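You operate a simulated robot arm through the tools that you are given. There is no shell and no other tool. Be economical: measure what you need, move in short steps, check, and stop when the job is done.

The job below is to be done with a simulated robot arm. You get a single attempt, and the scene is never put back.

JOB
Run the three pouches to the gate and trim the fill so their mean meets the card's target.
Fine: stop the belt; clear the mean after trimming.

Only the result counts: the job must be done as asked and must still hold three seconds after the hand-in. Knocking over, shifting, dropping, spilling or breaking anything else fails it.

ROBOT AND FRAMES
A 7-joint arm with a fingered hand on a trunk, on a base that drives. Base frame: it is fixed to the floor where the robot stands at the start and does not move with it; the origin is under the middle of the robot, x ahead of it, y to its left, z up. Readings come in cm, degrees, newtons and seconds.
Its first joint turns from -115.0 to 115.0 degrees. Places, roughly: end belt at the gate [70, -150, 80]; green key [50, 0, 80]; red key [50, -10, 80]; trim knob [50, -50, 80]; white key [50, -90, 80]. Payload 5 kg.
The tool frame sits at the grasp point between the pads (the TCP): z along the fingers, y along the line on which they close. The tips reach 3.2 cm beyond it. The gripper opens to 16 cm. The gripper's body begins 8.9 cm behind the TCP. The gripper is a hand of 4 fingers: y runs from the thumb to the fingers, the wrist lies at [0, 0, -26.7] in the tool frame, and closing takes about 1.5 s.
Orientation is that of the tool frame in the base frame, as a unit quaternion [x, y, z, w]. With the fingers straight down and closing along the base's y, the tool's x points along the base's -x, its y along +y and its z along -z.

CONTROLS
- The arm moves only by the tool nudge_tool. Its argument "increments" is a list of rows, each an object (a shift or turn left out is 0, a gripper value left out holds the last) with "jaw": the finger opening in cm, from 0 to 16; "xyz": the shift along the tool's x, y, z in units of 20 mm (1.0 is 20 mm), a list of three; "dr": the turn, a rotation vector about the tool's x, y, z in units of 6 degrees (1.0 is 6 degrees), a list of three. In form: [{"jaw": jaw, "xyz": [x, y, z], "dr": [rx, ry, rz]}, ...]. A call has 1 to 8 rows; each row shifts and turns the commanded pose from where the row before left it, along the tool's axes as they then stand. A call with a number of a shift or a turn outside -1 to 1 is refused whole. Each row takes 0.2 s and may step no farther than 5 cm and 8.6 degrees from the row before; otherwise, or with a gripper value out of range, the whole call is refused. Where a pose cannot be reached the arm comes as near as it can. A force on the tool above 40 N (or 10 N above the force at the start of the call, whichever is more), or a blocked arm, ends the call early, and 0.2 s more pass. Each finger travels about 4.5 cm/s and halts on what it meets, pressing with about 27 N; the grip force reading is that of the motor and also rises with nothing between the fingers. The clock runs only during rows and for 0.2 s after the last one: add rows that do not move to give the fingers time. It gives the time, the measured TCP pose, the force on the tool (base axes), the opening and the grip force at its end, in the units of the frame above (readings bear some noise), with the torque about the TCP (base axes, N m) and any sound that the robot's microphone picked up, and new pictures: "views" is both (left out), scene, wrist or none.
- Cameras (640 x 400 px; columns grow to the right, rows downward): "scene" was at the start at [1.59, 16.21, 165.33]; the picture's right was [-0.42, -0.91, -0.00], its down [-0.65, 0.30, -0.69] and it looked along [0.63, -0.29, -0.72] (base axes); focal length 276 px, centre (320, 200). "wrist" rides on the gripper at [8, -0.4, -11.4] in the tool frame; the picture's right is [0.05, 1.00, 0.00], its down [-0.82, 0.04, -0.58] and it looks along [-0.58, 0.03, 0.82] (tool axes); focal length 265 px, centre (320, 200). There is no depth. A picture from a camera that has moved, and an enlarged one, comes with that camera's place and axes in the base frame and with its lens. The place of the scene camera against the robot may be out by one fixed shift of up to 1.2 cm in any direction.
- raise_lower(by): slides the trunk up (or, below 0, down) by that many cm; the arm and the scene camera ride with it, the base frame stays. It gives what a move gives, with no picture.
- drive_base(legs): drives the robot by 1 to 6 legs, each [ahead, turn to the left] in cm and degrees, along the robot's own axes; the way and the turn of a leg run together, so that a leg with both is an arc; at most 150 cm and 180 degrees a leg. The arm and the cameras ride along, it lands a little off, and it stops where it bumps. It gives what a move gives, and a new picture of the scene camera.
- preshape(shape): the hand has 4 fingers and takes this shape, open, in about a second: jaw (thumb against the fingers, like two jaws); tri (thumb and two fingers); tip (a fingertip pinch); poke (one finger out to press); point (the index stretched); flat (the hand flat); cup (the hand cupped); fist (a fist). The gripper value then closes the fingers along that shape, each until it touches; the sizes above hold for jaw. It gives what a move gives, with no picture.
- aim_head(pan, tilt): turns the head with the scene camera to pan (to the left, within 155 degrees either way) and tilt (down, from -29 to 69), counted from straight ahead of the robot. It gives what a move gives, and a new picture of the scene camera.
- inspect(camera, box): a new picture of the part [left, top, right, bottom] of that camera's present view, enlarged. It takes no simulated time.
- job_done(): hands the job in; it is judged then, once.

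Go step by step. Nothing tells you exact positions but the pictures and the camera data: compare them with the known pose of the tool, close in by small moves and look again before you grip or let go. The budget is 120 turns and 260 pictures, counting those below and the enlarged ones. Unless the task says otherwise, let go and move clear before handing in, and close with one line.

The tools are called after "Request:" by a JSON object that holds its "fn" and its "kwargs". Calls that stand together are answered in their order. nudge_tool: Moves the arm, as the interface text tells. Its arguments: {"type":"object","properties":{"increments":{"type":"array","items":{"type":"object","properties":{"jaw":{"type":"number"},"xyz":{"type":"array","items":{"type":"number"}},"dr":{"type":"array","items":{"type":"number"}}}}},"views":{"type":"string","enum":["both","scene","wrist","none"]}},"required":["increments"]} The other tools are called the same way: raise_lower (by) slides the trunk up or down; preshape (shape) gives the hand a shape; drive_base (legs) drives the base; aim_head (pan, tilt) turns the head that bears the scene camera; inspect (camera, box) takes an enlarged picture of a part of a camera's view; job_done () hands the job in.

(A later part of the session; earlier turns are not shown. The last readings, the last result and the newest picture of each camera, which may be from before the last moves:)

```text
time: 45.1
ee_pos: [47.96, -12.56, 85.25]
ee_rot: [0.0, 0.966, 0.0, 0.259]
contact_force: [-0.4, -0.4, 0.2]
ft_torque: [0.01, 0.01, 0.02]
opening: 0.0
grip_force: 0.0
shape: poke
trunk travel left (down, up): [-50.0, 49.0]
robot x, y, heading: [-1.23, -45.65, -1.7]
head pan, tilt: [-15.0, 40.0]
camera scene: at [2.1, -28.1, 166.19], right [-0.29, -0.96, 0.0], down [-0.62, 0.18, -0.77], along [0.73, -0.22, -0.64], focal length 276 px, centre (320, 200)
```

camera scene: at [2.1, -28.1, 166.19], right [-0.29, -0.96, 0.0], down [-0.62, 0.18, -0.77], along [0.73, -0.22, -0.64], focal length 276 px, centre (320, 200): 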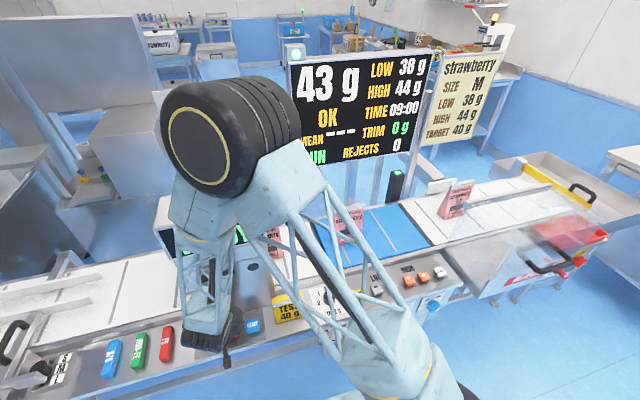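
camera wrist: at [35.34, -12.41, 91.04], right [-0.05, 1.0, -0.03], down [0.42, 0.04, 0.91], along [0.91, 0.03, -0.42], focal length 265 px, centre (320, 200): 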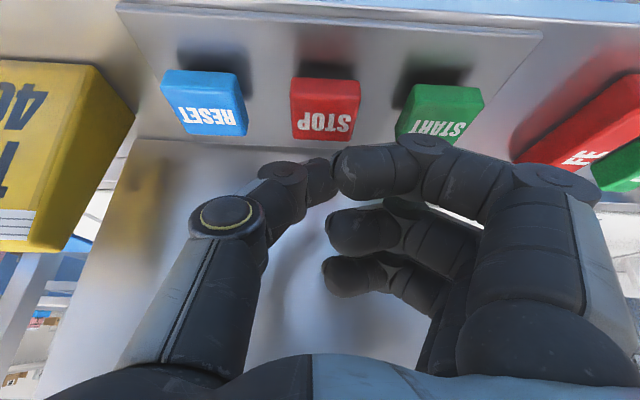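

Two more pouches are following through. I'll keep watching.

Request:
{"fn": "nudge_tool", "kwargs": {"increments": [{"xyz": [0, 0, 0]}, {"xyz": [0, 0, 0]}, {"xyz": [0, 0, 0]}, {"xyz": [0, 0, 0]}, {"xyz": [0, 0, 0]}, {"xyz": [0, 0, 0]}], "views": "scene"}}

Request:
{"fn": "nudge_tool", "kwargs": {"increments": [{"xyz": [0, 0, 0]}, {"xyz": [0, 0, 0]}, {"xyz": [0, 0, 0]}, {"xyz": [0, 0, 0]}, {"xyz": [0, 0, 0]}, {"xyz": [0, 0, 0]}], "views": "scene"}}

```text
time: 46.5
ee_pos: [47.93, -12.63, 85.16]
ee_rot: [-0.001, 0.966, 0.0, 0.259]
contact_force: [0.4, 0.3, -1.6]
ft_torque: [0.03, 0.03, -0.01]
opening: 0.0
grip_force: 0.1
shape: poke
trunk travel left (down, up): [-50.0, 49.0]
robot x, y, heading: [-1.01, -45.47, -1.6]
head pan, tilt: [-15.0, 40.0]
camera scene: at [2.1, -28.1, 166.19], right [-0.29, -0.96, 0.0], down [-0.62, 0.18, -0.77], along [0.73, -0.22, -0.64], focal length 276 px, centre (320, 200)
```

scene: 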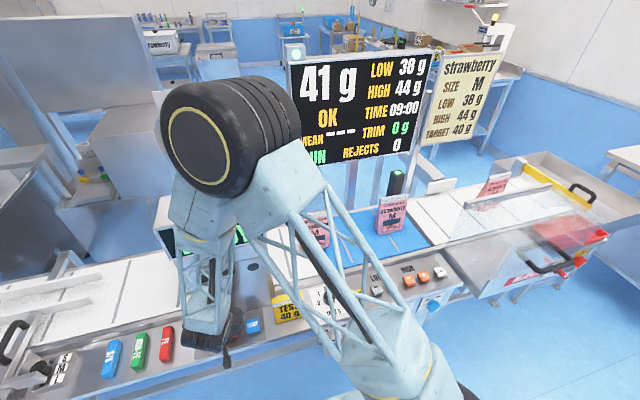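

```text
time: 47.9
ee_pos: [47.98, -12.66, 85.17]
ee_rot: [0.0, 0.966, 0.0, 0.258]
contact_force: [0.5, -0.2, -0.5]
ft_torque: [0.02, -0.02, 0.0]
opening: 0.0
grip_force: 0.1
shape: poke
trunk travel left (down, up): [-50.0, 49.0]
robot x, y, heading: [-0.97, -45.45, -1.4]
head pan, tilt: [-15.0, 40.0]
camera scene: at [2.1, -28.1, 166.19], right [-0.29, -0.96, 0.0], down [-0.62, 0.18, -0.77], along [0.73, -0.22, -0.64], focal length 276 px, centre (320, 200)
```

scene: 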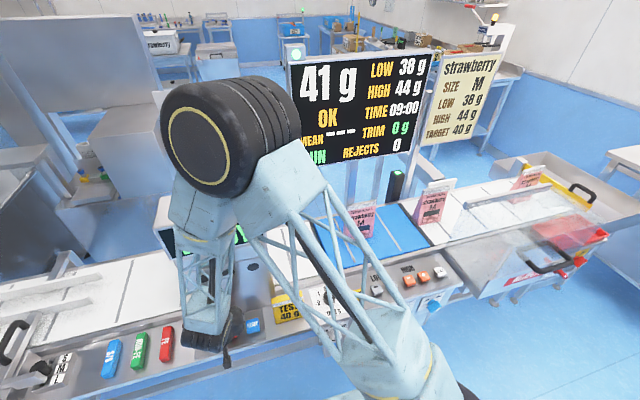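

Second pouch: 41 g. The first is almost at the yellow gate; the third is being weighed.

Request:
{"fn": "nudge_tool", "kwargs": {"increments": [{"xyz": [0, 0, 0]}, {"xyz": [0, 0, 0]}, {"xyz": [0, 0, 0]}, {"xyz": [0, 0, 0]}, {"xyz": [0, 0, 0]}, {"xyz": [0, 0, 0]}], "views": "scene"}}

Request:
{"fn": "nudge_tool", "kwargs": {"increments": [{"xyz": [0, 0, 0]}, {"xyz": [0, 0, 0]}, {"xyz": [0, 0, 0]}, {"xyz": [0, 0, 0]}, {"xyz": [0, 0, 0]}, {"xyz": [0, 0, 0]}], "views": "scene"}}

```text
time: 49.3
ee_pos: [48.07, -12.62, 85.28]
ee_rot: [-0.001, 0.966, 0.001, 0.259]
contact_force: [0.6, 0.0, 0.0]
ft_torque: [-0.01, 0.0, -0.02]
opening: 0.0
grip_force: 0.1
shape: poke
trunk travel left (down, up): [-50.0, 49.0]
robot x, y, heading: [-0.71, -45.75, -1.6]
head pan, tilt: [-15.0, 40.0]
camera scene: at [2.1, -28.1, 166.19], right [-0.29, -0.96, 0.0], down [-0.62, 0.18, -0.77], along [0.73, -0.22, -0.64], focal length 276 px, centre (320, 200)
```

scene: 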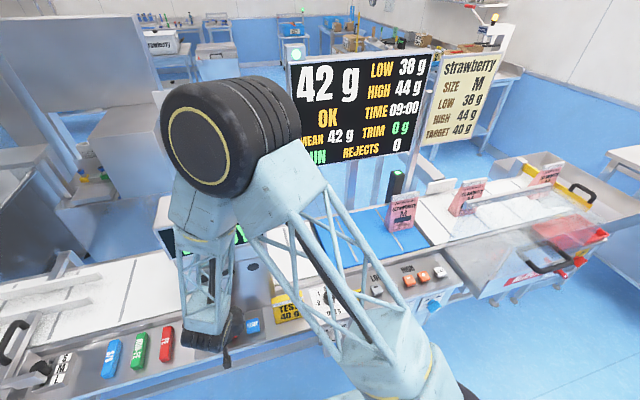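

```text
time: 50.7
ee_pos: [47.87, -12.63, 85.29]
ee_rot: [0.0, 0.966, 0.0, 0.258]
contact_force: [-0.1, 0.4, -0.2]
ft_torque: [0.0, -0.02, -0.01]
opening: 0.01
grip_force: 0.1
shape: poke
trunk travel left (down, up): [-50.0, 49.0]
robot x, y, heading: [-1.16, -45.85, -1.7]
head pan, tilt: [-15.0, 40.0]
camera scene: at [2.1, -28.1, 166.19], right [-0.29, -0.96, 0.0], down [-0.62, 0.18, -0.77], along [0.73, -0.22, -0.64], focal length 276 px, centre (320, 200)
```

scene: 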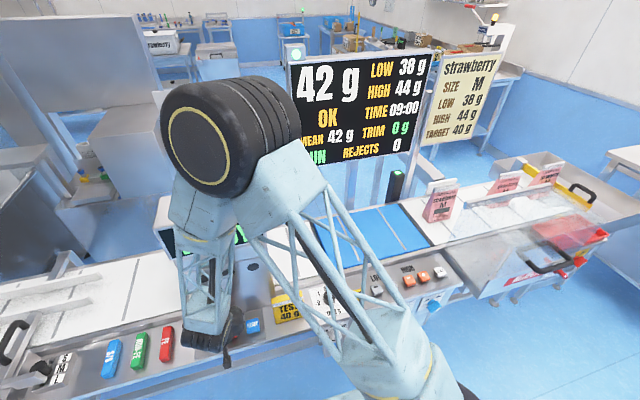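

Mean is 42 g, so the trim must be -2 g. I wait for the third pouch to reach the gate.

Request:
{"fn": "nudge_tool", "kwargs": {"increments": [{"xyz": [0, 0, 0]}, {"xyz": [0, 0, 0]}, {"xyz": [0, 0, 0]}, {"xyz": [0, 0, 0]}, {"xyz": [0, 0, 0]}, {"xyz": [0, 0, 0]}, {"xyz": [0, 0, 0]}, {"xyz": [0, 0, 0]}], "views": "scene"}}

Request:
{"fn": "nudge_tool", "kwargs": {"increments": [{"xyz": [0, 0, 0]}, {"xyz": [0, 0, 0]}, {"xyz": [0, 0, 0]}, {"xyz": [0, 0, 0]}], "views": "both"}}

```text
time: 52.5
ee_pos: [48.01, -12.58, 85.23]
ee_rot: [-0.001, 0.966, -0.001, 0.259]
contact_force: [-0.7, 0.6, -0.7]
ft_torque: [-0.02, 0.01, -0.01]
opening: 0.02
grip_force: 0.0
shape: poke
trunk travel left (down, up): [-50.0, 49.0]
robot x, y, heading: [-1.47, -45.6, -1.6]
head pan, tilt: [-15.0, 40.0]
camera scene: at [2.1, -28.1, 166.19], right [-0.29, -0.96, 0.0], down [-0.62, 0.18, -0.77], along [0.73, -0.22, -0.64], focal length 276 px, centre (320, 200)
```

scene: 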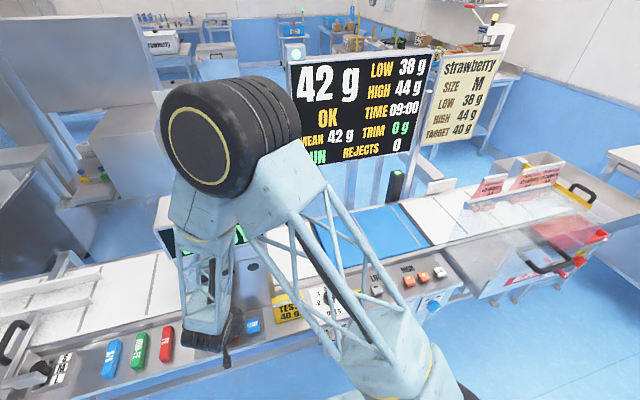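

```text
time: 53.5
ee_pos: [48.08, -12.58, 85.11]
ee_rot: [-0.001, 0.966, 0.0, 0.259]
contact_force: [-0.6, 0.4, 0.0]
ft_torque: [0.04, 0.01, -0.01]
opening: 0.0
grip_force: 0.1
shape: poke
trunk travel left (down, up): [-50.0, 49.0]
robot x, y, heading: [-1.23, -45.94, -1.9]
head pan, tilt: [-15.0, 40.0]
camera scene: at [2.1, -28.1, 166.19], right [-0.29, -0.96, 0.0], down [-0.62, 0.18, -0.77], along [0.73, -0.22, -0.64], focal length 276 px, centre (320, 200)
camera wrist: at [35.41, -12.99, 91.05], right [-0.05, 1.0, -0.03], down [0.42, 0.04, 0.91], along [0.91, 0.03, -0.42], focal length 265 px, centre (320, 200)
```

scene: 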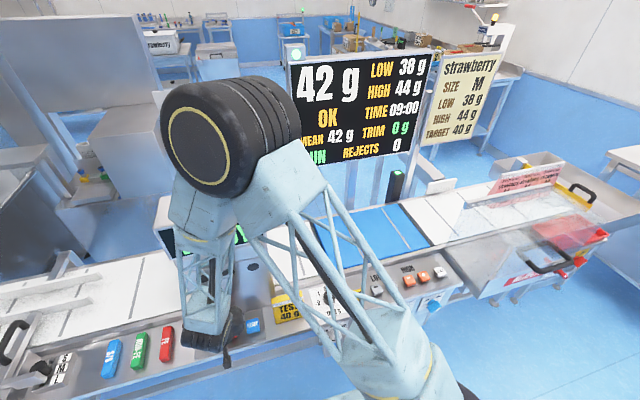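
wrist: 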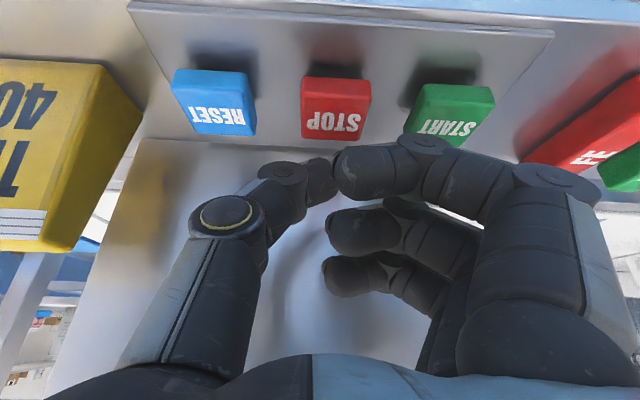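

All three are at the gate, so I press STOP now.

Request:
{"fn": "nudge_tool", "kwargs": {"increments": [{"xyz": [0.35, 0, 0.606]}, {"xyz": [0.25, 0, 0.433]}, {"xyz": [0.25, 0, 0.433]}, {"xyz": [0.15, 0, 0.26]}]}}

Request:
{"fn": "inspect", "kwargs": {"camera": "scene", "box": [420, 120, 620, 250]}}

```text
time: 54.5
ee_pos: [48.37, -12.8, 81.95]
ee_rot: [0.001, 0.964, 0.0, 0.265]
contact_force: [-0.2, -11.6, 53.9]
ft_torque: [-0.03, -0.97, -0.31]
opening: 0.0
grip_force: 0.1
shape: poke
trunk travel left (down, up): [-50.0, 49.0]
robot x, y, heading: [-1.48, -46.07, -1.6]
head pan, tilt: [-15.0, 40.0]
heard: click
stopped in row 4: the force on the tool passed its limit (the readings are from after the stop); the commanded pose is now the measured one
camera scene: at [1.92, -28.28, 166.27], right [-0.29, -0.96, 0.0], down [-0.61, 0.19, -0.77], along [0.73, -0.22, -0.64], focal length 276 px, centre (320, 200)
camera wrist: at [35.77, -13.23, 87.68], right [-0.04, 1.0, -0.02], down [0.41, 0.04, 0.91], along [0.91, 0.03, -0.41], focal length 265 px, centre (320, 200)
```

scene: 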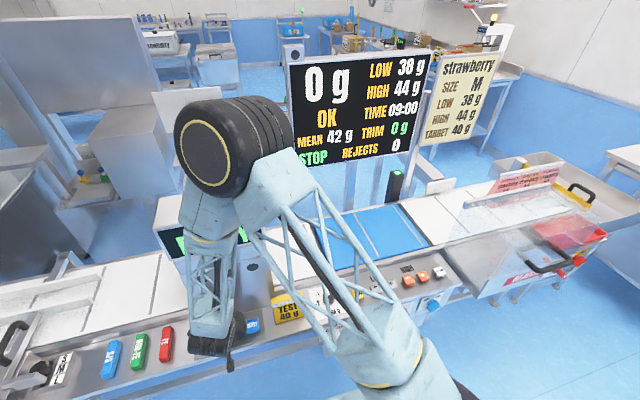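
wrist: 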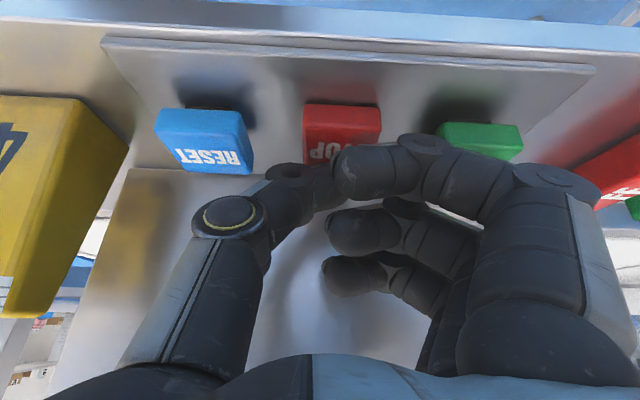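

```text
3.08 times, centred on (520, 185) of scene
camera zoom: at [1.92, -28.28, 166.27], right [-0.29, -0.96, 0.0], down [-0.61, 0.19, -0.77], along [0.73, -0.22, -0.64], focal length 849 px, centre (-295, 246)
```

zoom: 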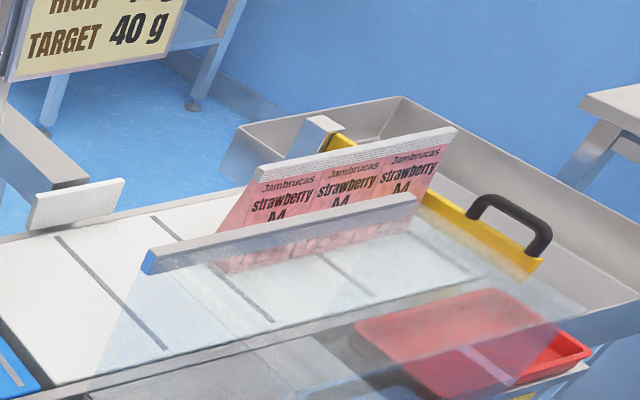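

STOP is confirmed and the pouches stand at the gate. Next I lift, travel to above the trim knob near (50.5, -45.2), straighten the hand and take the tip-pinch shape.

Request:
{"fn": "nudge_tool", "kwargs": {"increments": [{"xyz": [-0.5, 0, -0.866]}, {"xyz": [-0.5, 0, -0.866]}, {"xyz": [-0.5, 0, -0.866]}, {"xyz": [-0.5, 0, -0.866]}, {"xyz": [-0.5, 0, -0.866]}, {"xyz": [-0.5, 0, -0.866]}, {"xyz": [-0.5, 0, -0.866]}, {"xyz": [-0.5, 0, -0.866]}], "views": "none"}}

Request:
{"fn": "nudge_tool", "kwargs": {"increments": [{"xyz": [-0.5, -1, -0.866]}, {"xyz": [-0.5, -1, -0.866]}, {"xyz": [0, -1, 0]}, {"xyz": [0, -1, 0]}, {"xyz": [0, -1, 0]}, {"xyz": [0, -1, 0]}, {"xyz": [0, -1, 0]}, {"xyz": [0, -1, 0]}], "views": "none"}}

Request:
{"fn": "nudge_tool", "kwargs": {"increments": [{"xyz": [0, -1, 0]}, {"xyz": [0, -1, 0]}, {"xyz": [0, -1, 0]}, {"xyz": [0, -1, 0]}, {"xyz": [0, -1, 0]}, {"xyz": [0, -1, 0]}, {"xyz": [0, -1, 0]}, {"xyz": [0, -1, 0]}], "views": "none"}}

Request:
{"fn": "preshape", "kwargs": {"shape": "tip"}}

Request:
{"fn": "nudge_tool", "kwargs": {"increments": [{"dr": [0, 1, 0]}, {"dr": [0, 1, 0]}, {"dr": [0, 1, 0]}, {"dr": [0, 1, 0]}, {"dr": [0, 1, 0]}]}}

```text
time: 56.3
ee_pos: [48.11, -12.78, 97.65]
ee_rot: [0.0, 0.965, 0.0, 0.262]
contact_force: [-0.1, 0.3, -0.1]
ft_torque: [0.0, 0.01, 0.01]
opening: 0.0
grip_force: 0.0
shape: poke
trunk travel left (down, up): [-50.0, 49.0]
robot x, y, heading: [-1.33, -45.14, -1.7]
head pan, tilt: [-15.0, 40.0]
```

```text
time: 58.1
ee_pos: [48.38, -28.68, 101.68]
ee_rot: [0.001, 0.965, -0.002, 0.261]
contact_force: [-0.5, -0.3, -0.2]
ft_torque: [-0.02, -0.01, -0.04]
opening: 0.0
grip_force: 0.1
shape: poke
out of reach, approached as far as the arm can: row 8
trunk travel left (down, up): [-50.0, 49.0]
robot x, y, heading: [-0.86, -45.52, -2.0]
head pan, tilt: [-15.0, 40.0]
```

```text
time: 59.9
ee_pos: [52.46, -43.34, 103.19]
ee_rot: [0.001, 0.965, 0.0, 0.261]
contact_force: [-0.2, 0.0, 0.2]
ft_torque: [0.02, 0.01, -0.03]
opening: 0.02
grip_force: 0.1
shape: poke
out of reach, approached as far as the arm can: row 1, 2, 3, 4, 5, 6, 7
trunk travel left (down, up): [-50.0, 49.0]
robot x, y, heading: [-0.8, -45.51, -1.8]
head pan, tilt: [-15.0, 40.0]
```

```text
time: 60.8
ee_pos: [52.43, -43.33, 103.31]
ee_rot: [0.0, 0.966, 0.0, 0.26]
contact_force: [-0.4, -0.2, 0.7]
ft_torque: [0.03, -0.03, 0.01]
opening: 15.97
grip_force: 0.0
shape: tip
trunk travel left (down, up): [-50.0, 49.0]
robot x, y, heading: [-1.2, -45.28, -1.8]
head pan, tilt: [-15.0, 40.0]
```

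```text
time: 62.0
ee_pos: [53.03, -44.96, 103.42]
ee_rot: [0.014, 0.997, -0.028, 0.065]
contact_force: [0.5, -0.1, 0.0]
ft_torque: [0.0, -0.02, 0.02]
opening: 16.02
grip_force: 0.0
shape: tip
out of reach, approached as far as the arm can: row 1, 2
trunk travel left (down, up): [-50.0, 49.0]
robot x, y, heading: [-1.21, -45.2, -1.7]
head pan, tilt: [-15.0, 40.0]
camera scene: at [2.13, -28.15, 166.19], right [-0.29, -0.96, 0.0], down [-0.62, 0.19, -0.77], along [0.73, -0.22, -0.64], focal length 276 px, centre (320, 200)
camera wrist: at [43.67, -44.51, 113.56], right [-0.02, 1.0, -0.06], down [0.74, 0.06, 0.68], along [0.68, -0.03, -0.73], focal length 265 px, centre (320, 200)
```

scene: 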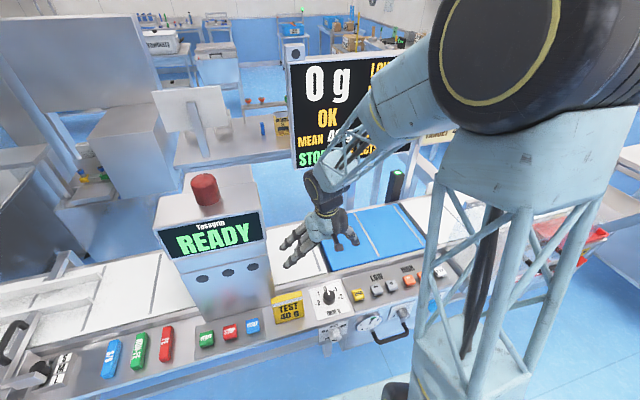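
wrist: 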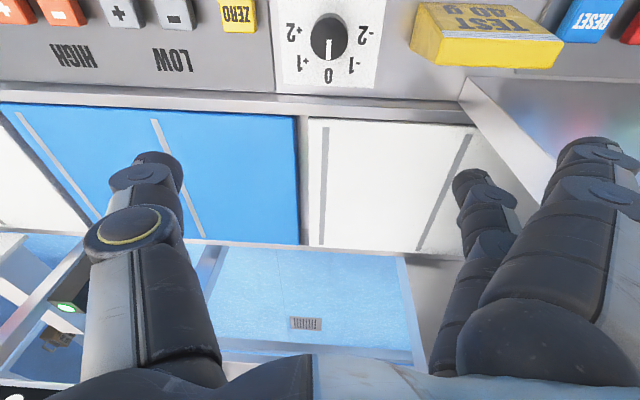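

The arm is cramped here; I'll back the base off 12 cm to have room. The dial's -2 lies on the +y side, about 90–105° counter-clockwise seen from above.

Request:
{"fn": "drive_base", "kwargs": {"legs": [[-12, 0]]}}

```text
time: 63.2
ee_pos: [40.83, -44.5, 103.31]
ee_rot: [0.014, 0.997, -0.028, 0.067]
contact_force: [-0.3, 0.1, -0.8]
ft_torque: [0.0, 0.02, -0.02]
opening: 16.01
grip_force: 0.2
shape: tip
trunk travel left (down, up): [-50.0, 49.0]
robot x, y, heading: [-13.46, -45.18, -1.7]
head pan, tilt: [-15.0, 40.0]
camera scene: at [-10.1, -27.75, 166.2], right [-0.29, -0.96, 0.0], down [-0.61, 0.19, -0.77], along [0.73, -0.22, -0.64], focal length 276 px, centre (320, 200)
```

scene: 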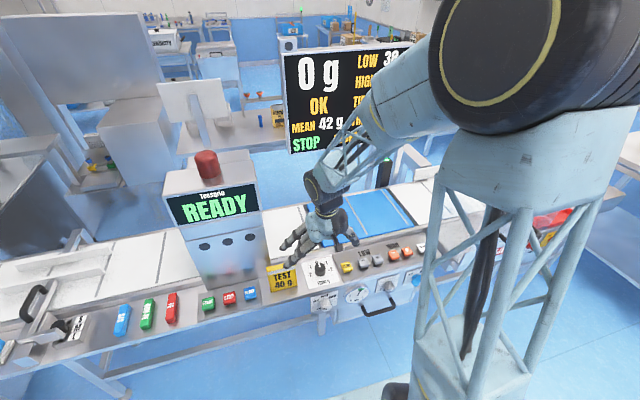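

I'll level the hand, bring it over the knob with a 7 cm opening, then look before yawing.

Request:
{"fn": "nudge_tool", "kwargs": {"increments": [{"jaw": 8, "dr": [-0.26, 0.64, 0]}, {"dr": [-0.26, 0.64, 0]}, {"xyz": [-0.97, -0.05, 0]}, {"xyz": [-0.97, -0.05, 0]}, {"xyz": [-0.97, -0.05, 0]}, {"xyz": [-0.97, -0.05, 0]}, {"xyz": [-0.97, -0.05, 0]}]}}

```text
time: 64.8
ee_pos: [50.65, -45.22, 103.4]
ee_rot: [0.014, 1.0, -0.001, -0.001]
contact_force: [0.2, 0.1, -0.1]
ft_torque: [-0.02, -0.04, -0.01]
opening: 8.12
grip_force: 0.0
shape: tip
trunk travel left (down, up): [-50.0, 49.0]
robot x, y, heading: [-13.56, -45.07, -1.6]
head pan, tilt: [-15.0, 40.0]
camera scene: at [-10.0, -27.76, 166.19], right [-0.29, -0.96, 0.0], down [-0.62, 0.19, -0.77], along [0.73, -0.22, -0.64], focal length 276 px, centre (320, 200)
camera wrist: at [42.68, -45.5, 114.76], right [-0.02, 1.0, 0.0], down [0.82, 0.02, 0.58], along [0.58, 0.01, -0.82], focal length 265 px, centre (320, 200)
```

scene: 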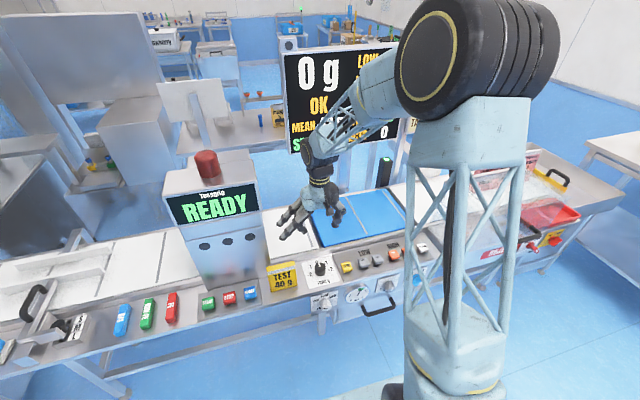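
wrist: 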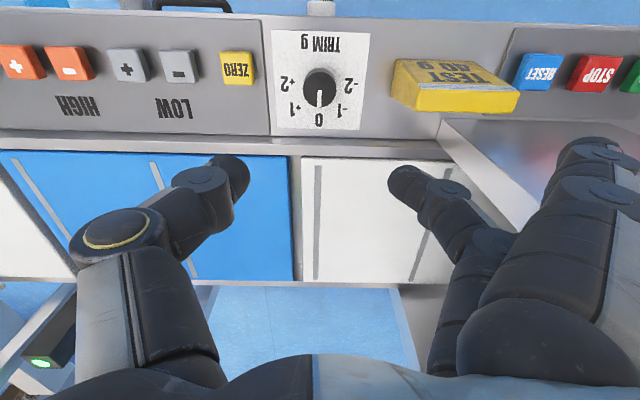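

The tip shape leaves two fingers sticking out that could hit the TEST block, so I'll use the jaw shape at a small opening and pre-yaw -45°.

Request:
{"fn": "preshape", "kwargs": {"shape": "jaw"}}

Request:
{"fn": "nudge_tool", "kwargs": {"increments": [{"jaw": 6, "xyz": [0.15, -0.13, 0], "dr": [0, 0, 1]}, {"dr": [0, 0, 1]}, {"dr": [0, 0, 1]}, {"dr": [0, 0, 1]}, {"dr": [0, 0, 1]}, {"dr": [0, 0, 1]}, {"dr": [0, 0, 1]}, {"dr": [0, 0, 0.5]}], "views": "none"}}

Request:
{"fn": "nudge_tool", "kwargs": {"increments": [{"xyz": [0, 0, 1]}, {"xyz": [0, 0, 1]}, {"xyz": [0, 0, 1]}, {"xyz": [0, 0, 1]}, {"xyz": [0, 0, 1]}]}}

```text
time: 65.7
ee_pos: [50.55, -45.28, 103.26]
ee_rot: [0.014, 1.0, 0.0, -0.001]
contact_force: [-0.4, 0.6, -0.3]
ft_torque: [0.0, -0.03, -0.03]
opening: 16.0
grip_force: 0.0
shape: jaw
trunk travel left (down, up): [-50.0, 49.0]
robot x, y, heading: [-12.67, -44.76, -1.9]
head pan, tilt: [-15.0, 40.0]
```

```text
time: 67.5
ee_pos: [50.35, -45.74, 103.42]
ee_rot: [0.396, 0.918, -0.001, -0.001]
contact_force: [-0.6, -1.1, 0.0]
ft_torque: [0.01, 0.03, -0.02]
opening: 6.08
grip_force: 0.0
shape: jaw
trunk travel left (down, up): [-50.0, 49.0]
robot x, y, heading: [-13.46, -45.02, -2.0]
head pan, tilt: [-15.0, 40.0]
```

```text
time: 68.7
ee_pos: [50.38, -45.69, 93.07]
ee_rot: [0.396, 0.918, -0.001, 0.0]
contact_force: [0.8, 0.1, -0.1]
ft_torque: [-0.02, -0.02, 0.0]
opening: 6.08
grip_force: 0.0
shape: jaw
trunk travel left (down, up): [-50.0, 49.0]
robot x, y, heading: [-12.83, -45.14, -1.9]
head pan, tilt: [-15.0, 40.0]
camera scene: at [-10.0, -27.75, 166.19], right [-0.29, -0.96, 0.0], down [-0.62, 0.19, -0.77], along [0.73, -0.22, -0.64], focal length 276 px, centre (320, 200)
camera wrist: at [44.69, -40.05, 104.64], right [0.69, 0.72, 0.0], down [0.59, -0.56, 0.58], along [0.42, -0.4, -0.82], focal length 265 px, centre (320, 200)
```

scene: 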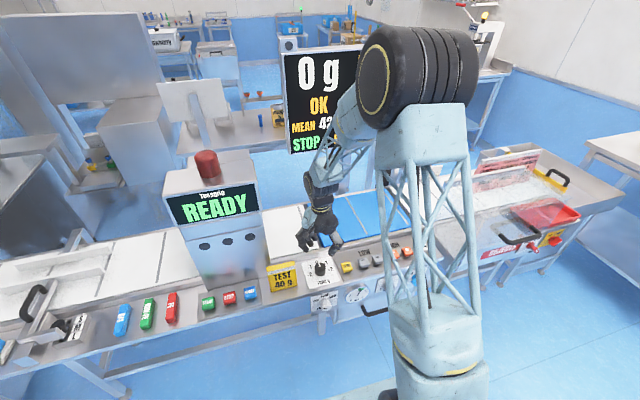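
wrist: 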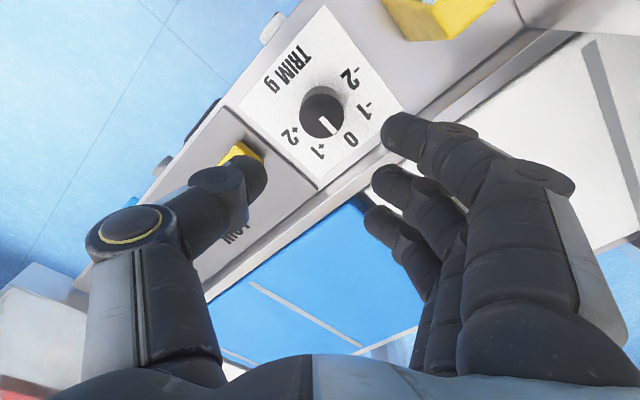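

The knob sits at about (50.8, -45.5), almost centred between the pads. I'll descend carefully.

Request:
{"fn": "nudge_tool", "kwargs": {"increments": [{"xyz": [-0.1, 0.15, 1]}, {"xyz": [0, 0, 1]}, {"xyz": [0, 0, 1]}, {"xyz": [0, 0, 1]}]}}

Request:
{"fn": "inspect", "kwargs": {"camera": "scene", "box": [260, 190, 400, 290]}}

```text
time: 69.7
ee_pos: [50.66, -45.68, 85.26]
ee_rot: [0.396, 0.918, -0.001, 0.001]
contact_force: [-0.2, 0.1, -0.3]
ft_torque: [-0.03, 0.01, -0.01]
opening: 6.08
grip_force: 0.0
shape: jaw
trunk travel left (down, up): [-50.0, 49.0]
robot x, y, heading: [-13.03, -45.18, -1.7]
head pan, tilt: [-15.0, 40.0]
camera scene: at [-9.99, -27.75, 166.19], right [-0.29, -0.96, 0.0], down [-0.62, 0.19, -0.77], along [0.73, -0.22, -0.64], focal length 276 px, centre (320, 200)
camera wrist: at [44.9, -39.99, 96.59], right [0.69, 0.72, 0.0], down [0.59, -0.56, 0.58], along [0.42, -0.4, -0.82], focal length 265 px, centre (320, 200)
```

scene: 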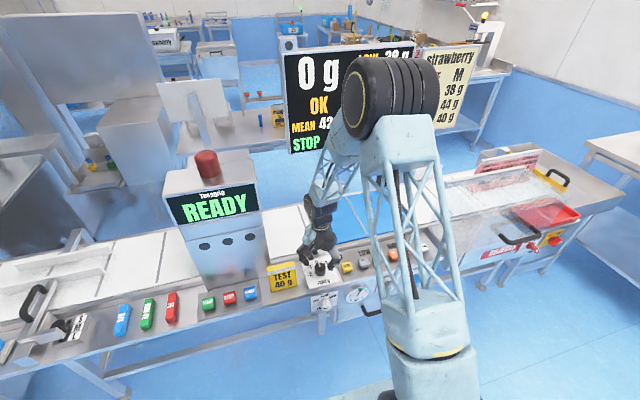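
wrist: 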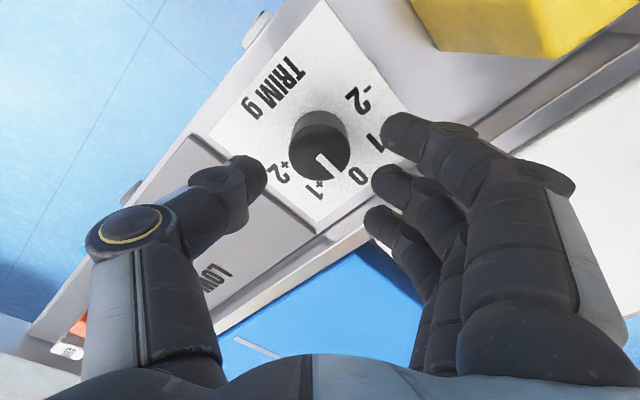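

```text
4.00 times, centred on (330, 240) of scene
camera zoom: at [-9.99, -27.75, 166.19], right [-0.29, -0.96, 0.0], down [-0.62, 0.19, -0.77], along [0.73, -0.22, -0.64], focal length 1104 px, centre (280, 40)
```

zoom: 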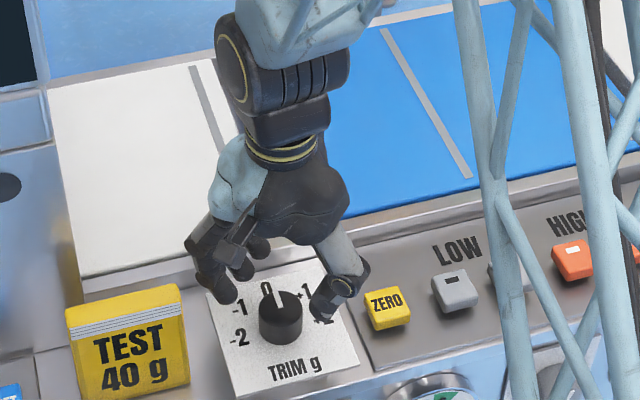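

The knob is slightly toward the tool's +x side; I correct by 0.5 cm and go down 2 cm.

Request:
{"fn": "nudge_tool", "kwargs": {"increments": [{"xyz": [0.25, 0, 0.5]}, {"xyz": [0, 0, 0.5]}]}}

Request:
{"fn": "inspect", "kwargs": {"camera": "scene", "box": [260, 190, 400, 290]}}

```text
time: 70.3
ee_pos: [50.35, -45.18, 83.27]
ee_rot: [0.398, 0.918, -0.001, -0.001]
contact_force: [0.1, 0.8, 0.2]
ft_torque: [0.01, 0.0, -0.01]
opening: 6.08
grip_force: 0.0
shape: jaw
trunk travel left (down, up): [-50.0, 49.0]
robot x, y, heading: [-13.02, -45.35, -1.7]
head pan, tilt: [-15.0, 40.0]
camera scene: at [-9.99, -27.74, 166.19], right [-0.29, -0.96, 0.0], down [-0.62, 0.19, -0.77], along [0.73, -0.22, -0.64], focal length 276 px, centre (320, 200)
camera wrist: at [44.59, -39.6, 94.65], right [0.69, 0.72, 0.0], down [0.59, -0.56, 0.58], along [0.42, -0.4, -0.82], focal length 265 px, centre (320, 200)
```

scene: 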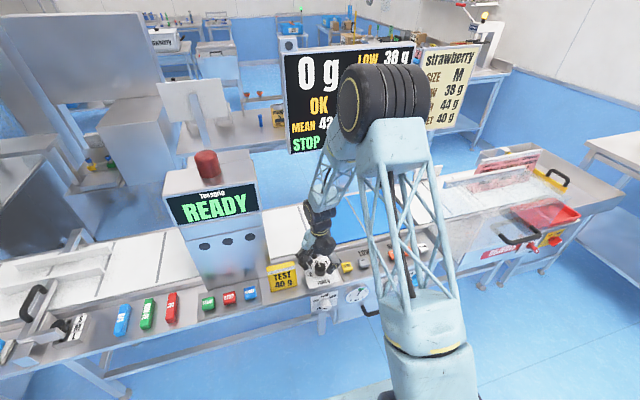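
wrist: 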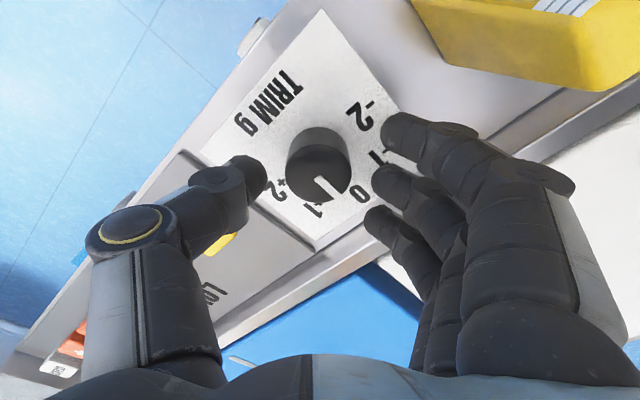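

```text
4.00 times, centred on (330, 240) of scene
camera zoom: at [-9.99, -27.74, 166.19], right [-0.29, -0.96, 0.0], down [-0.62, 0.19, -0.77], along [0.73, -0.22, -0.64], focal length 1104 px, centre (280, 40)
```

zoom: 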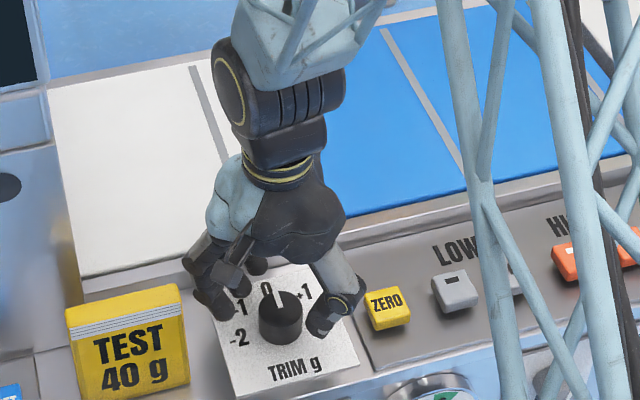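

The knob now lies centred between thumb and fingers. I'll go down 1.8 cm and close gently.

Request:
{"fn": "nudge_tool", "kwargs": {"increments": [{"xyz": [0, 0, 0.45]}, {"xyz": [0, 0, 0.45]}], "views": "wrist"}}

```text
time: 70.9
ee_pos: [50.28, -45.13, 81.4]
ee_rot: [0.396, 0.918, -0.001, 0.0]
contact_force: [0.3, -0.1, -0.5]
ft_torque: [0.01, 0.0, 0.01]
opening: 6.09
grip_force: 0.2
shape: jaw
trunk travel left (down, up): [-50.0, 49.0]
robot x, y, heading: [-13.07, -45.0, -1.7]
head pan, tilt: [-15.0, 40.0]
camera wrist: at [44.56, -39.64, 92.83], right [0.69, 0.72, 0.0], down [0.59, -0.56, 0.58], along [0.42, -0.4, -0.82], focal length 265 px, centre (320, 200)
```

wrist: 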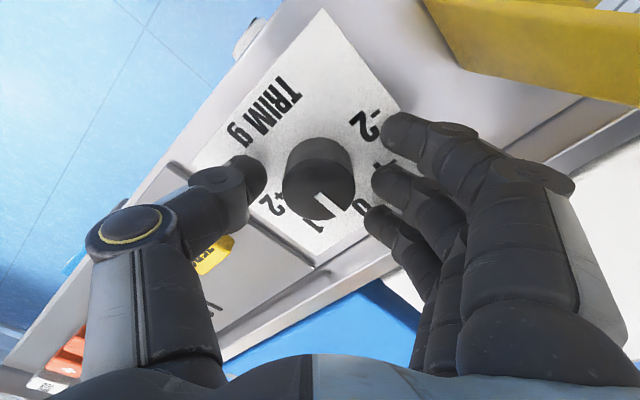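

The knob stands between the pads. Closing on it.

Request:
{"fn": "nudge_tool", "kwargs": {"increments": [{"jaw": 5}, {"jaw": 4}, {"jaw": 3.4}, {"jaw": 3}, {"jaw": 2.5}, {"jaw": 2}, {"jaw": 2}, {"jaw": 2}]}}

Request:
{"fn": "inspect", "kwargs": {"camera": "scene", "box": [260, 190, 400, 290]}}

```text
time: 72.7
ee_pos: [50.14, -45.37, 81.36]
ee_rot: [0.396, 0.918, -0.002, -0.001]
contact_force: [-5.7, -7.3, -3.1]
ft_torque: [-0.05, 0.09, 0.01]
opening: 1.83
grip_force: 26.9
shape: jaw
trunk travel left (down, up): [-50.0, 49.0]
robot x, y, heading: [-13.16, -45.13, -2.0]
head pan, tilt: [-15.0, 40.0]
camera scene: at [-10.03, -27.81, 166.19], right [-0.29, -0.96, 0.0], down [-0.62, 0.19, -0.77], along [0.73, -0.22, -0.64], focal length 276 px, centre (320, 200)
camera wrist: at [44.49, -39.76, 92.84], right [0.69, 0.72, 0.0], down [0.59, -0.56, 0.58], along [0.41, -0.4, -0.82], focal length 265 px, centre (320, 200)
```

scene: 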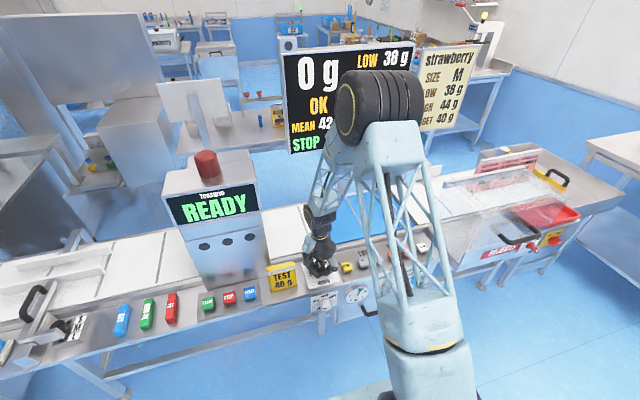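
wrist: 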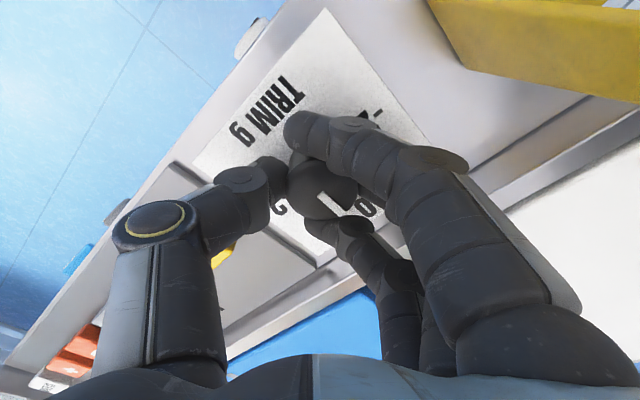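

```text
4.00 times, centred on (330, 240) of scene
camera zoom: at [-10.03, -27.81, 166.19], right [-0.29, -0.96, 0.0], down [-0.62, 0.19, -0.77], along [0.73, -0.22, -0.64], focal length 1104 px, centre (280, 40)
```

zoom: 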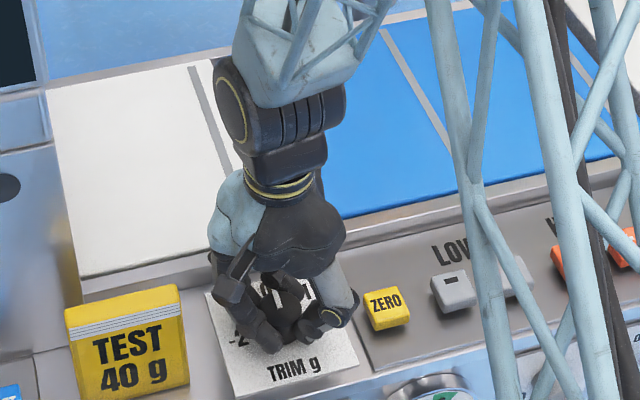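

It grips the knob with thumb and two fingers. I'll turn counter-clockwise about the knob's centre by 48° and check.

Request:
{"fn": "nudge_tool", "kwargs": {"increments": [{"xyz": [0, -0.037, 0], "dr": [0, 0, -1]}, {"xyz": [0, -0.037, 0], "dr": [0, 0, -1]}, {"xyz": [0, -0.037, 0], "dr": [0, 0, -1]}, {"xyz": [0, -0.037, 0], "dr": [0, 0, -1]}, {"xyz": [0, -0.037, 0], "dr": [0, 0, -1]}, {"xyz": [0, -0.037, 0], "dr": [0, 0, -1]}, {"xyz": [0, -0.037, 0], "dr": [0, 0, -1]}, {"xyz": [0, -0.037, 0], "dr": [0, 0, -1]}]}}

```text
time: 74.5
ee_pos: [50.11, -45.6, 81.54]
ee_rot: [-0.013, 1.0, 0.0, 0.0]
contact_force: [9.7, -2.7, -3.8]
ft_torque: [0.17, -0.19, -0.03]
opening: 1.71
grip_force: 27.1
shape: jaw
trunk travel left (down, up): [-50.0, 49.0]
robot x, y, heading: [-12.91, -44.94, -1.5]
head pan, tilt: [-15.0, 40.0]
camera scene: at [-9.91, -27.77, 166.2], right [-0.29, -0.96, 0.0], down [-0.62, 0.19, -0.77], along [0.73, -0.22, -0.64], focal length 276 px, centre (320, 200)
camera wrist: at [42.24, -46.26, 92.85], right [-0.08, 1.0, 0.0], down [0.81, 0.06, 0.58], along [0.58, 0.04, -0.82], focal length 265 px, centre (320, 200)
```

scene: 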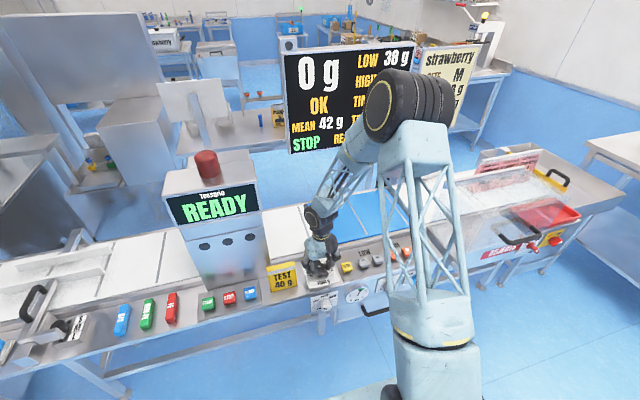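
wrist: 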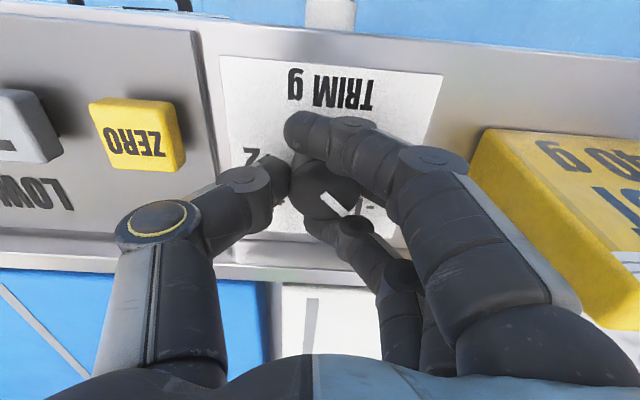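

The knob follows the hand and points near -1. I'll turn further by another 48°.

Request:
{"fn": "nudge_tool", "kwargs": {"increments": [{"xyz": [0, -0.037, 0], "dr": [0, 0, -1]}, {"xyz": [0, -0.037, 0], "dr": [0, 0, -1]}, {"xyz": [0, -0.037, 0], "dr": [0, 0, -1]}, {"xyz": [0, -0.037, 0], "dr": [0, 0, -1]}, {"xyz": [0, -0.037, 0], "dr": [0, 0, -1]}, {"xyz": [0, -0.037, 0], "dr": [0, 0, -1]}, {"xyz": [0, -0.037, 0], "dr": [0, 0, -1]}, {"xyz": [0, -0.037, 0], "dr": [0, 0, -1]}]}}

Request:
{"fn": "inspect", "kwargs": {"camera": "wrist", "box": [200, 40, 460, 260]}}

Request:
{"fn": "inspect", "kwargs": {"camera": "scene", "box": [280, 40, 420, 160]}}

```text
time: 76.3
ee_pos: [50.45, -45.89, 81.42]
ee_rot: [-0.411, 0.912, 0.001, 0.001]
contact_force: [8.5, 5.8, -6.8]
ft_torque: [0.11, 0.04, -0.33]
opening: 1.68
grip_force: 26.6
shape: jaw
trunk travel left (down, up): [-50.0, 49.0]
robot x, y, heading: [-12.97, -44.88, -1.7]
head pan, tilt: [-15.0, 40.0]
stopped in row 8: the force on the tool passed its limit (the readings are from after the stop); the commanded pose is now the measured one
camera scene: at [-9.91, -27.74, 166.17], right [-0.29, -0.96, 0.0], down [-0.62, 0.18, -0.77], along [0.73, -0.22, -0.64], focal length 276 px, centre (320, 200)
camera wrist: at [45.51, -52.17, 92.81], right [-0.78, 0.62, 0.0], down [0.51, 0.64, 0.58], along [0.36, 0.46, -0.81], focal length 265 px, centre (320, 200)
```

scene: 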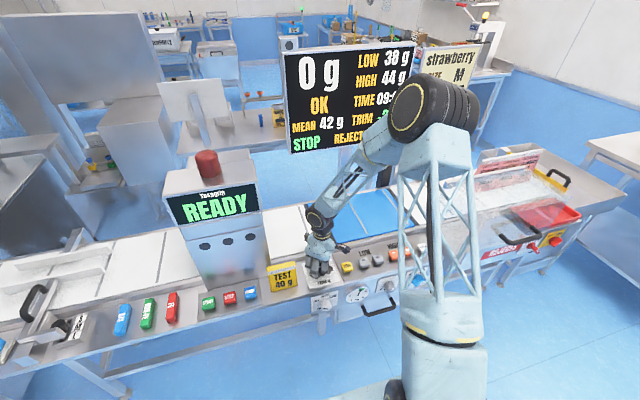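
wrist: 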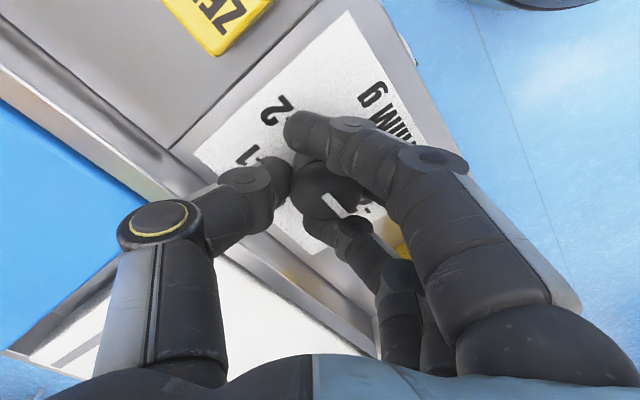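

```text
1.82 times, centred on (330, 150) of wrist
camera zoom: at [45.51, -52.17, 92.81], right [-0.78, 0.62, 0.0], down [0.51, 0.64, 0.58], along [0.36, 0.46, -0.81], focal length 483 px, centre (302, 291)
```

zoom: 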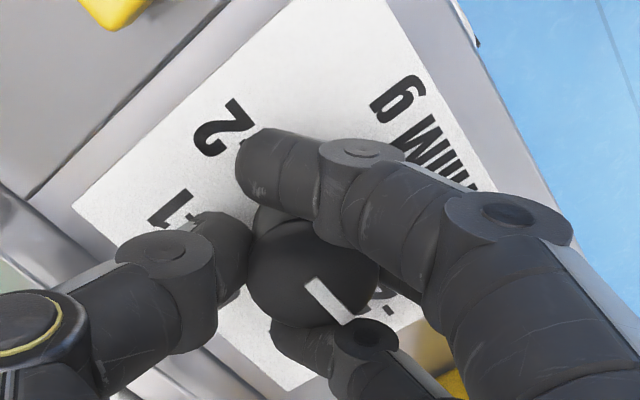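

```text
3.33 times, centred on (350, 100) of scene
camera zoom: at [-9.91, -27.74, 166.17], right [-0.29, -0.96, 0.0], down [-0.62, 0.18, -0.77], along [0.73, -0.22, -0.64], focal length 920 px, centre (220, 533)
```

zoom: 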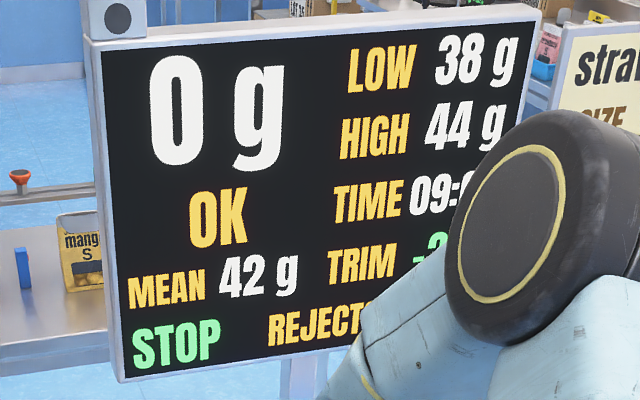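

The trim appears to read -2 and the knob hit its end stop. I'll let go and lift straight up.

Request:
{"fn": "nudge_tool", "kwargs": {"increments": [{"jaw": 3}, {"jaw": 4.5}, {"jaw": 6}, {"jaw": 6}, {"jaw": 6}, {"xyz": [0, 0, -0.5]}, {"xyz": [0, 0, -1]}, {"xyz": [0, 0, -1]}], "views": "none"}}

Request:
{"fn": "nudge_tool", "kwargs": {"increments": [{"xyz": [0, 0, -1]}, {"xyz": [0, 0, -1]}, {"xyz": [0, 0, -1]}, {"xyz": [0, 0, -1]}, {"xyz": [0, 0, -1]}, {"xyz": [0, 0, -1]}]}}

Request:
{"fn": "inspect", "kwargs": {"camera": "scene", "box": [280, 40, 420, 160]}}

```text
time: 78.1
ee_pos: [50.26, -46.02, 86.61]
ee_rot: [-0.412, 0.911, 0.001, 0.001]
contact_force: [-0.5, 0.7, 0.1]
ft_torque: [0.01, 0.0, 0.02]
opening: 5.94
grip_force: 0.1
shape: jaw
trunk travel left (down, up): [-50.0, 49.0]
robot x, y, heading: [-12.85, -45.23, -1.6]
head pan, tilt: [-15.0, 40.0]
```

```text
time: 79.5
ee_pos: [50.23, -46.06, 98.56]
ee_rot: [-0.411, 0.911, 0.002, 0.001]
contact_force: [0.3, 0.4, -0.7]
ft_torque: [-0.01, -0.01, 0.0]
opening: 5.94
grip_force: 0.0
shape: jaw
trunk travel left (down, up): [-50.0, 49.0]
robot x, y, heading: [-12.89, -44.76, -1.6]
head pan, tilt: [-15.0, 40.0]
camera scene: at [-10.05, -27.74, 166.19], right [-0.29, -0.96, 0.0], down [-0.62, 0.18, -0.77], along [0.73, -0.22, -0.64], focal length 276 px, centre (320, 200)
camera wrist: at [45.3, -52.34, 109.86], right [-0.78, 0.62, 0.0], down [0.51, 0.64, 0.58], along [0.36, 0.45, -0.81], focal length 265 px, centre (320, 200)
```

scene: 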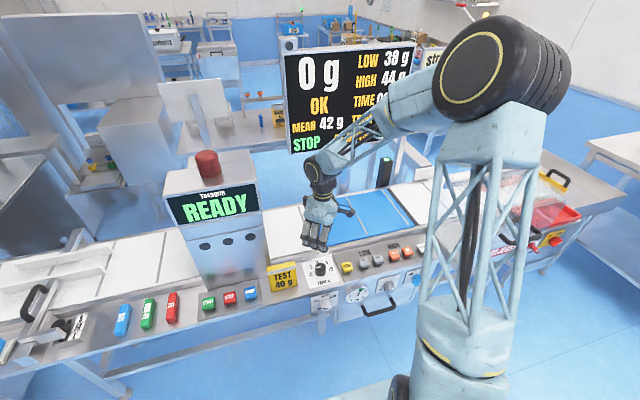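
wrist: 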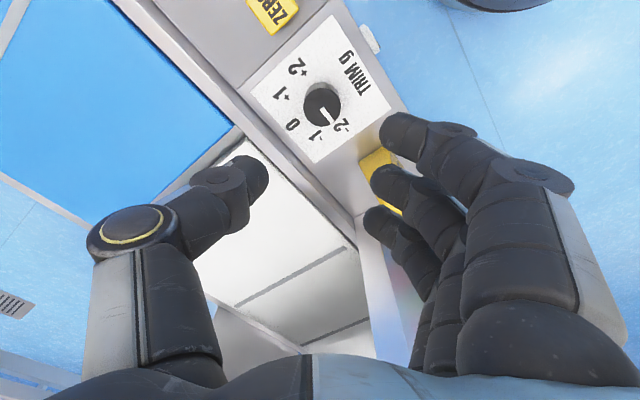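

```text
3.33 times, centred on (350, 100) of scene
camera zoom: at [-10.05, -27.74, 166.19], right [-0.29, -0.96, 0.0], down [-0.62, 0.18, -0.77], along [0.73, -0.22, -0.64], focal length 920 px, centre (220, 533)
```

zoom: 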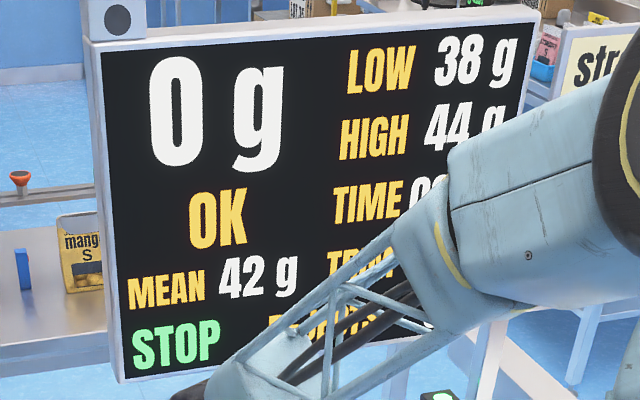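

The pointer sits at -2. Now I'll turn the hand back, move toward CLEAR at about (48.3, -88.6), and look at the guard beside it.

Request:
{"fn": "nudge_tool", "kwargs": {"increments": [{"dr": [0, 0, 1]}, {"dr": [0, 0, 1]}, {"dr": [0, 0, 1]}, {"dr": [0, 0, 1]}, {"dr": [0, 0, 1]}, {"dr": [0, 0, 1]}, {"dr": [0, 0, 1]}, {"dr": [0, 0, 1]}], "views": "none"}}

Request:
{"fn": "inspect", "kwargs": {"camera": "scene", "box": [380, 150, 620, 300]}}

Request:
{"fn": "aim_head", "kwargs": {"pan": -60, "tilt": 40}}

```text
time: 81.3
ee_pos: [50.32, -45.9, 98.41]
ee_rot: [-0.004, 1.0, 0.002, 0.002]
contact_force: [0.2, -0.9, 0.3]
ft_torque: [0.0, -0.01, 0.04]
opening: 5.91
grip_force: 0.0
shape: jaw
trunk travel left (down, up): [-50.0, 49.0]
robot x, y, heading: [-13.07, -45.21, -1.7]
head pan, tilt: [-15.0, 40.0]
```

```text
2.67 times, centred on (500, 225) of scene
camera zoom: at [-10.04, -27.72, 166.19], right [-0.29, -0.96, 0.0], down [-0.62, 0.18, -0.77], along [0.73, -0.22, -0.64], focal length 736 px, centre (-160, 133)
```

zoom: 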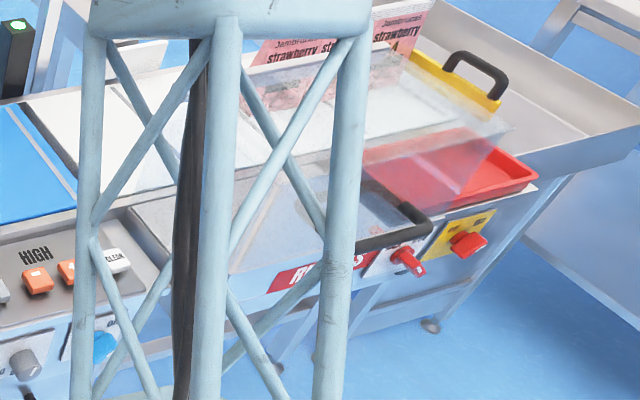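

```text
time: 82.4
ee_pos: [50.29, -46.08, 98.48]
ee_rot: [-0.006, 1.0, 0.002, 0.001]
contact_force: [-0.3, -0.4, -0.6]
ft_torque: [-0.02, -0.02, 0.01]
opening: 5.91
grip_force: 0.0
shape: jaw
trunk travel left (down, up): [-50.0, 49.0]
robot x, y, heading: [-13.53, -45.21, -1.7]
head pan, tilt: [-60.0, 40.0]
camera scene: at [-14.15, -32.78, 166.19], right [-0.88, -0.47, 0.0], down [-0.31, 0.57, -0.77], along [0.36, -0.67, -0.64], focal length 276 px, centre (320, 200)
```

scene: 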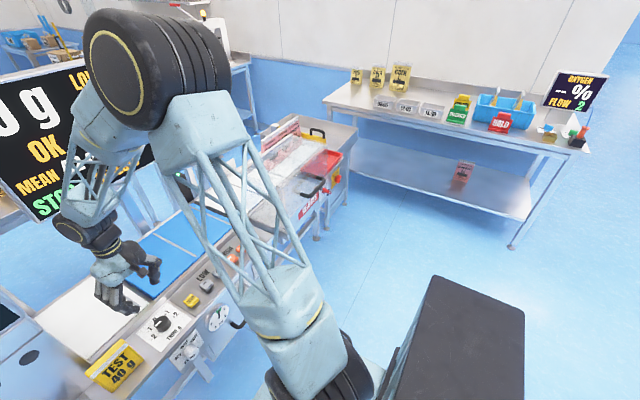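

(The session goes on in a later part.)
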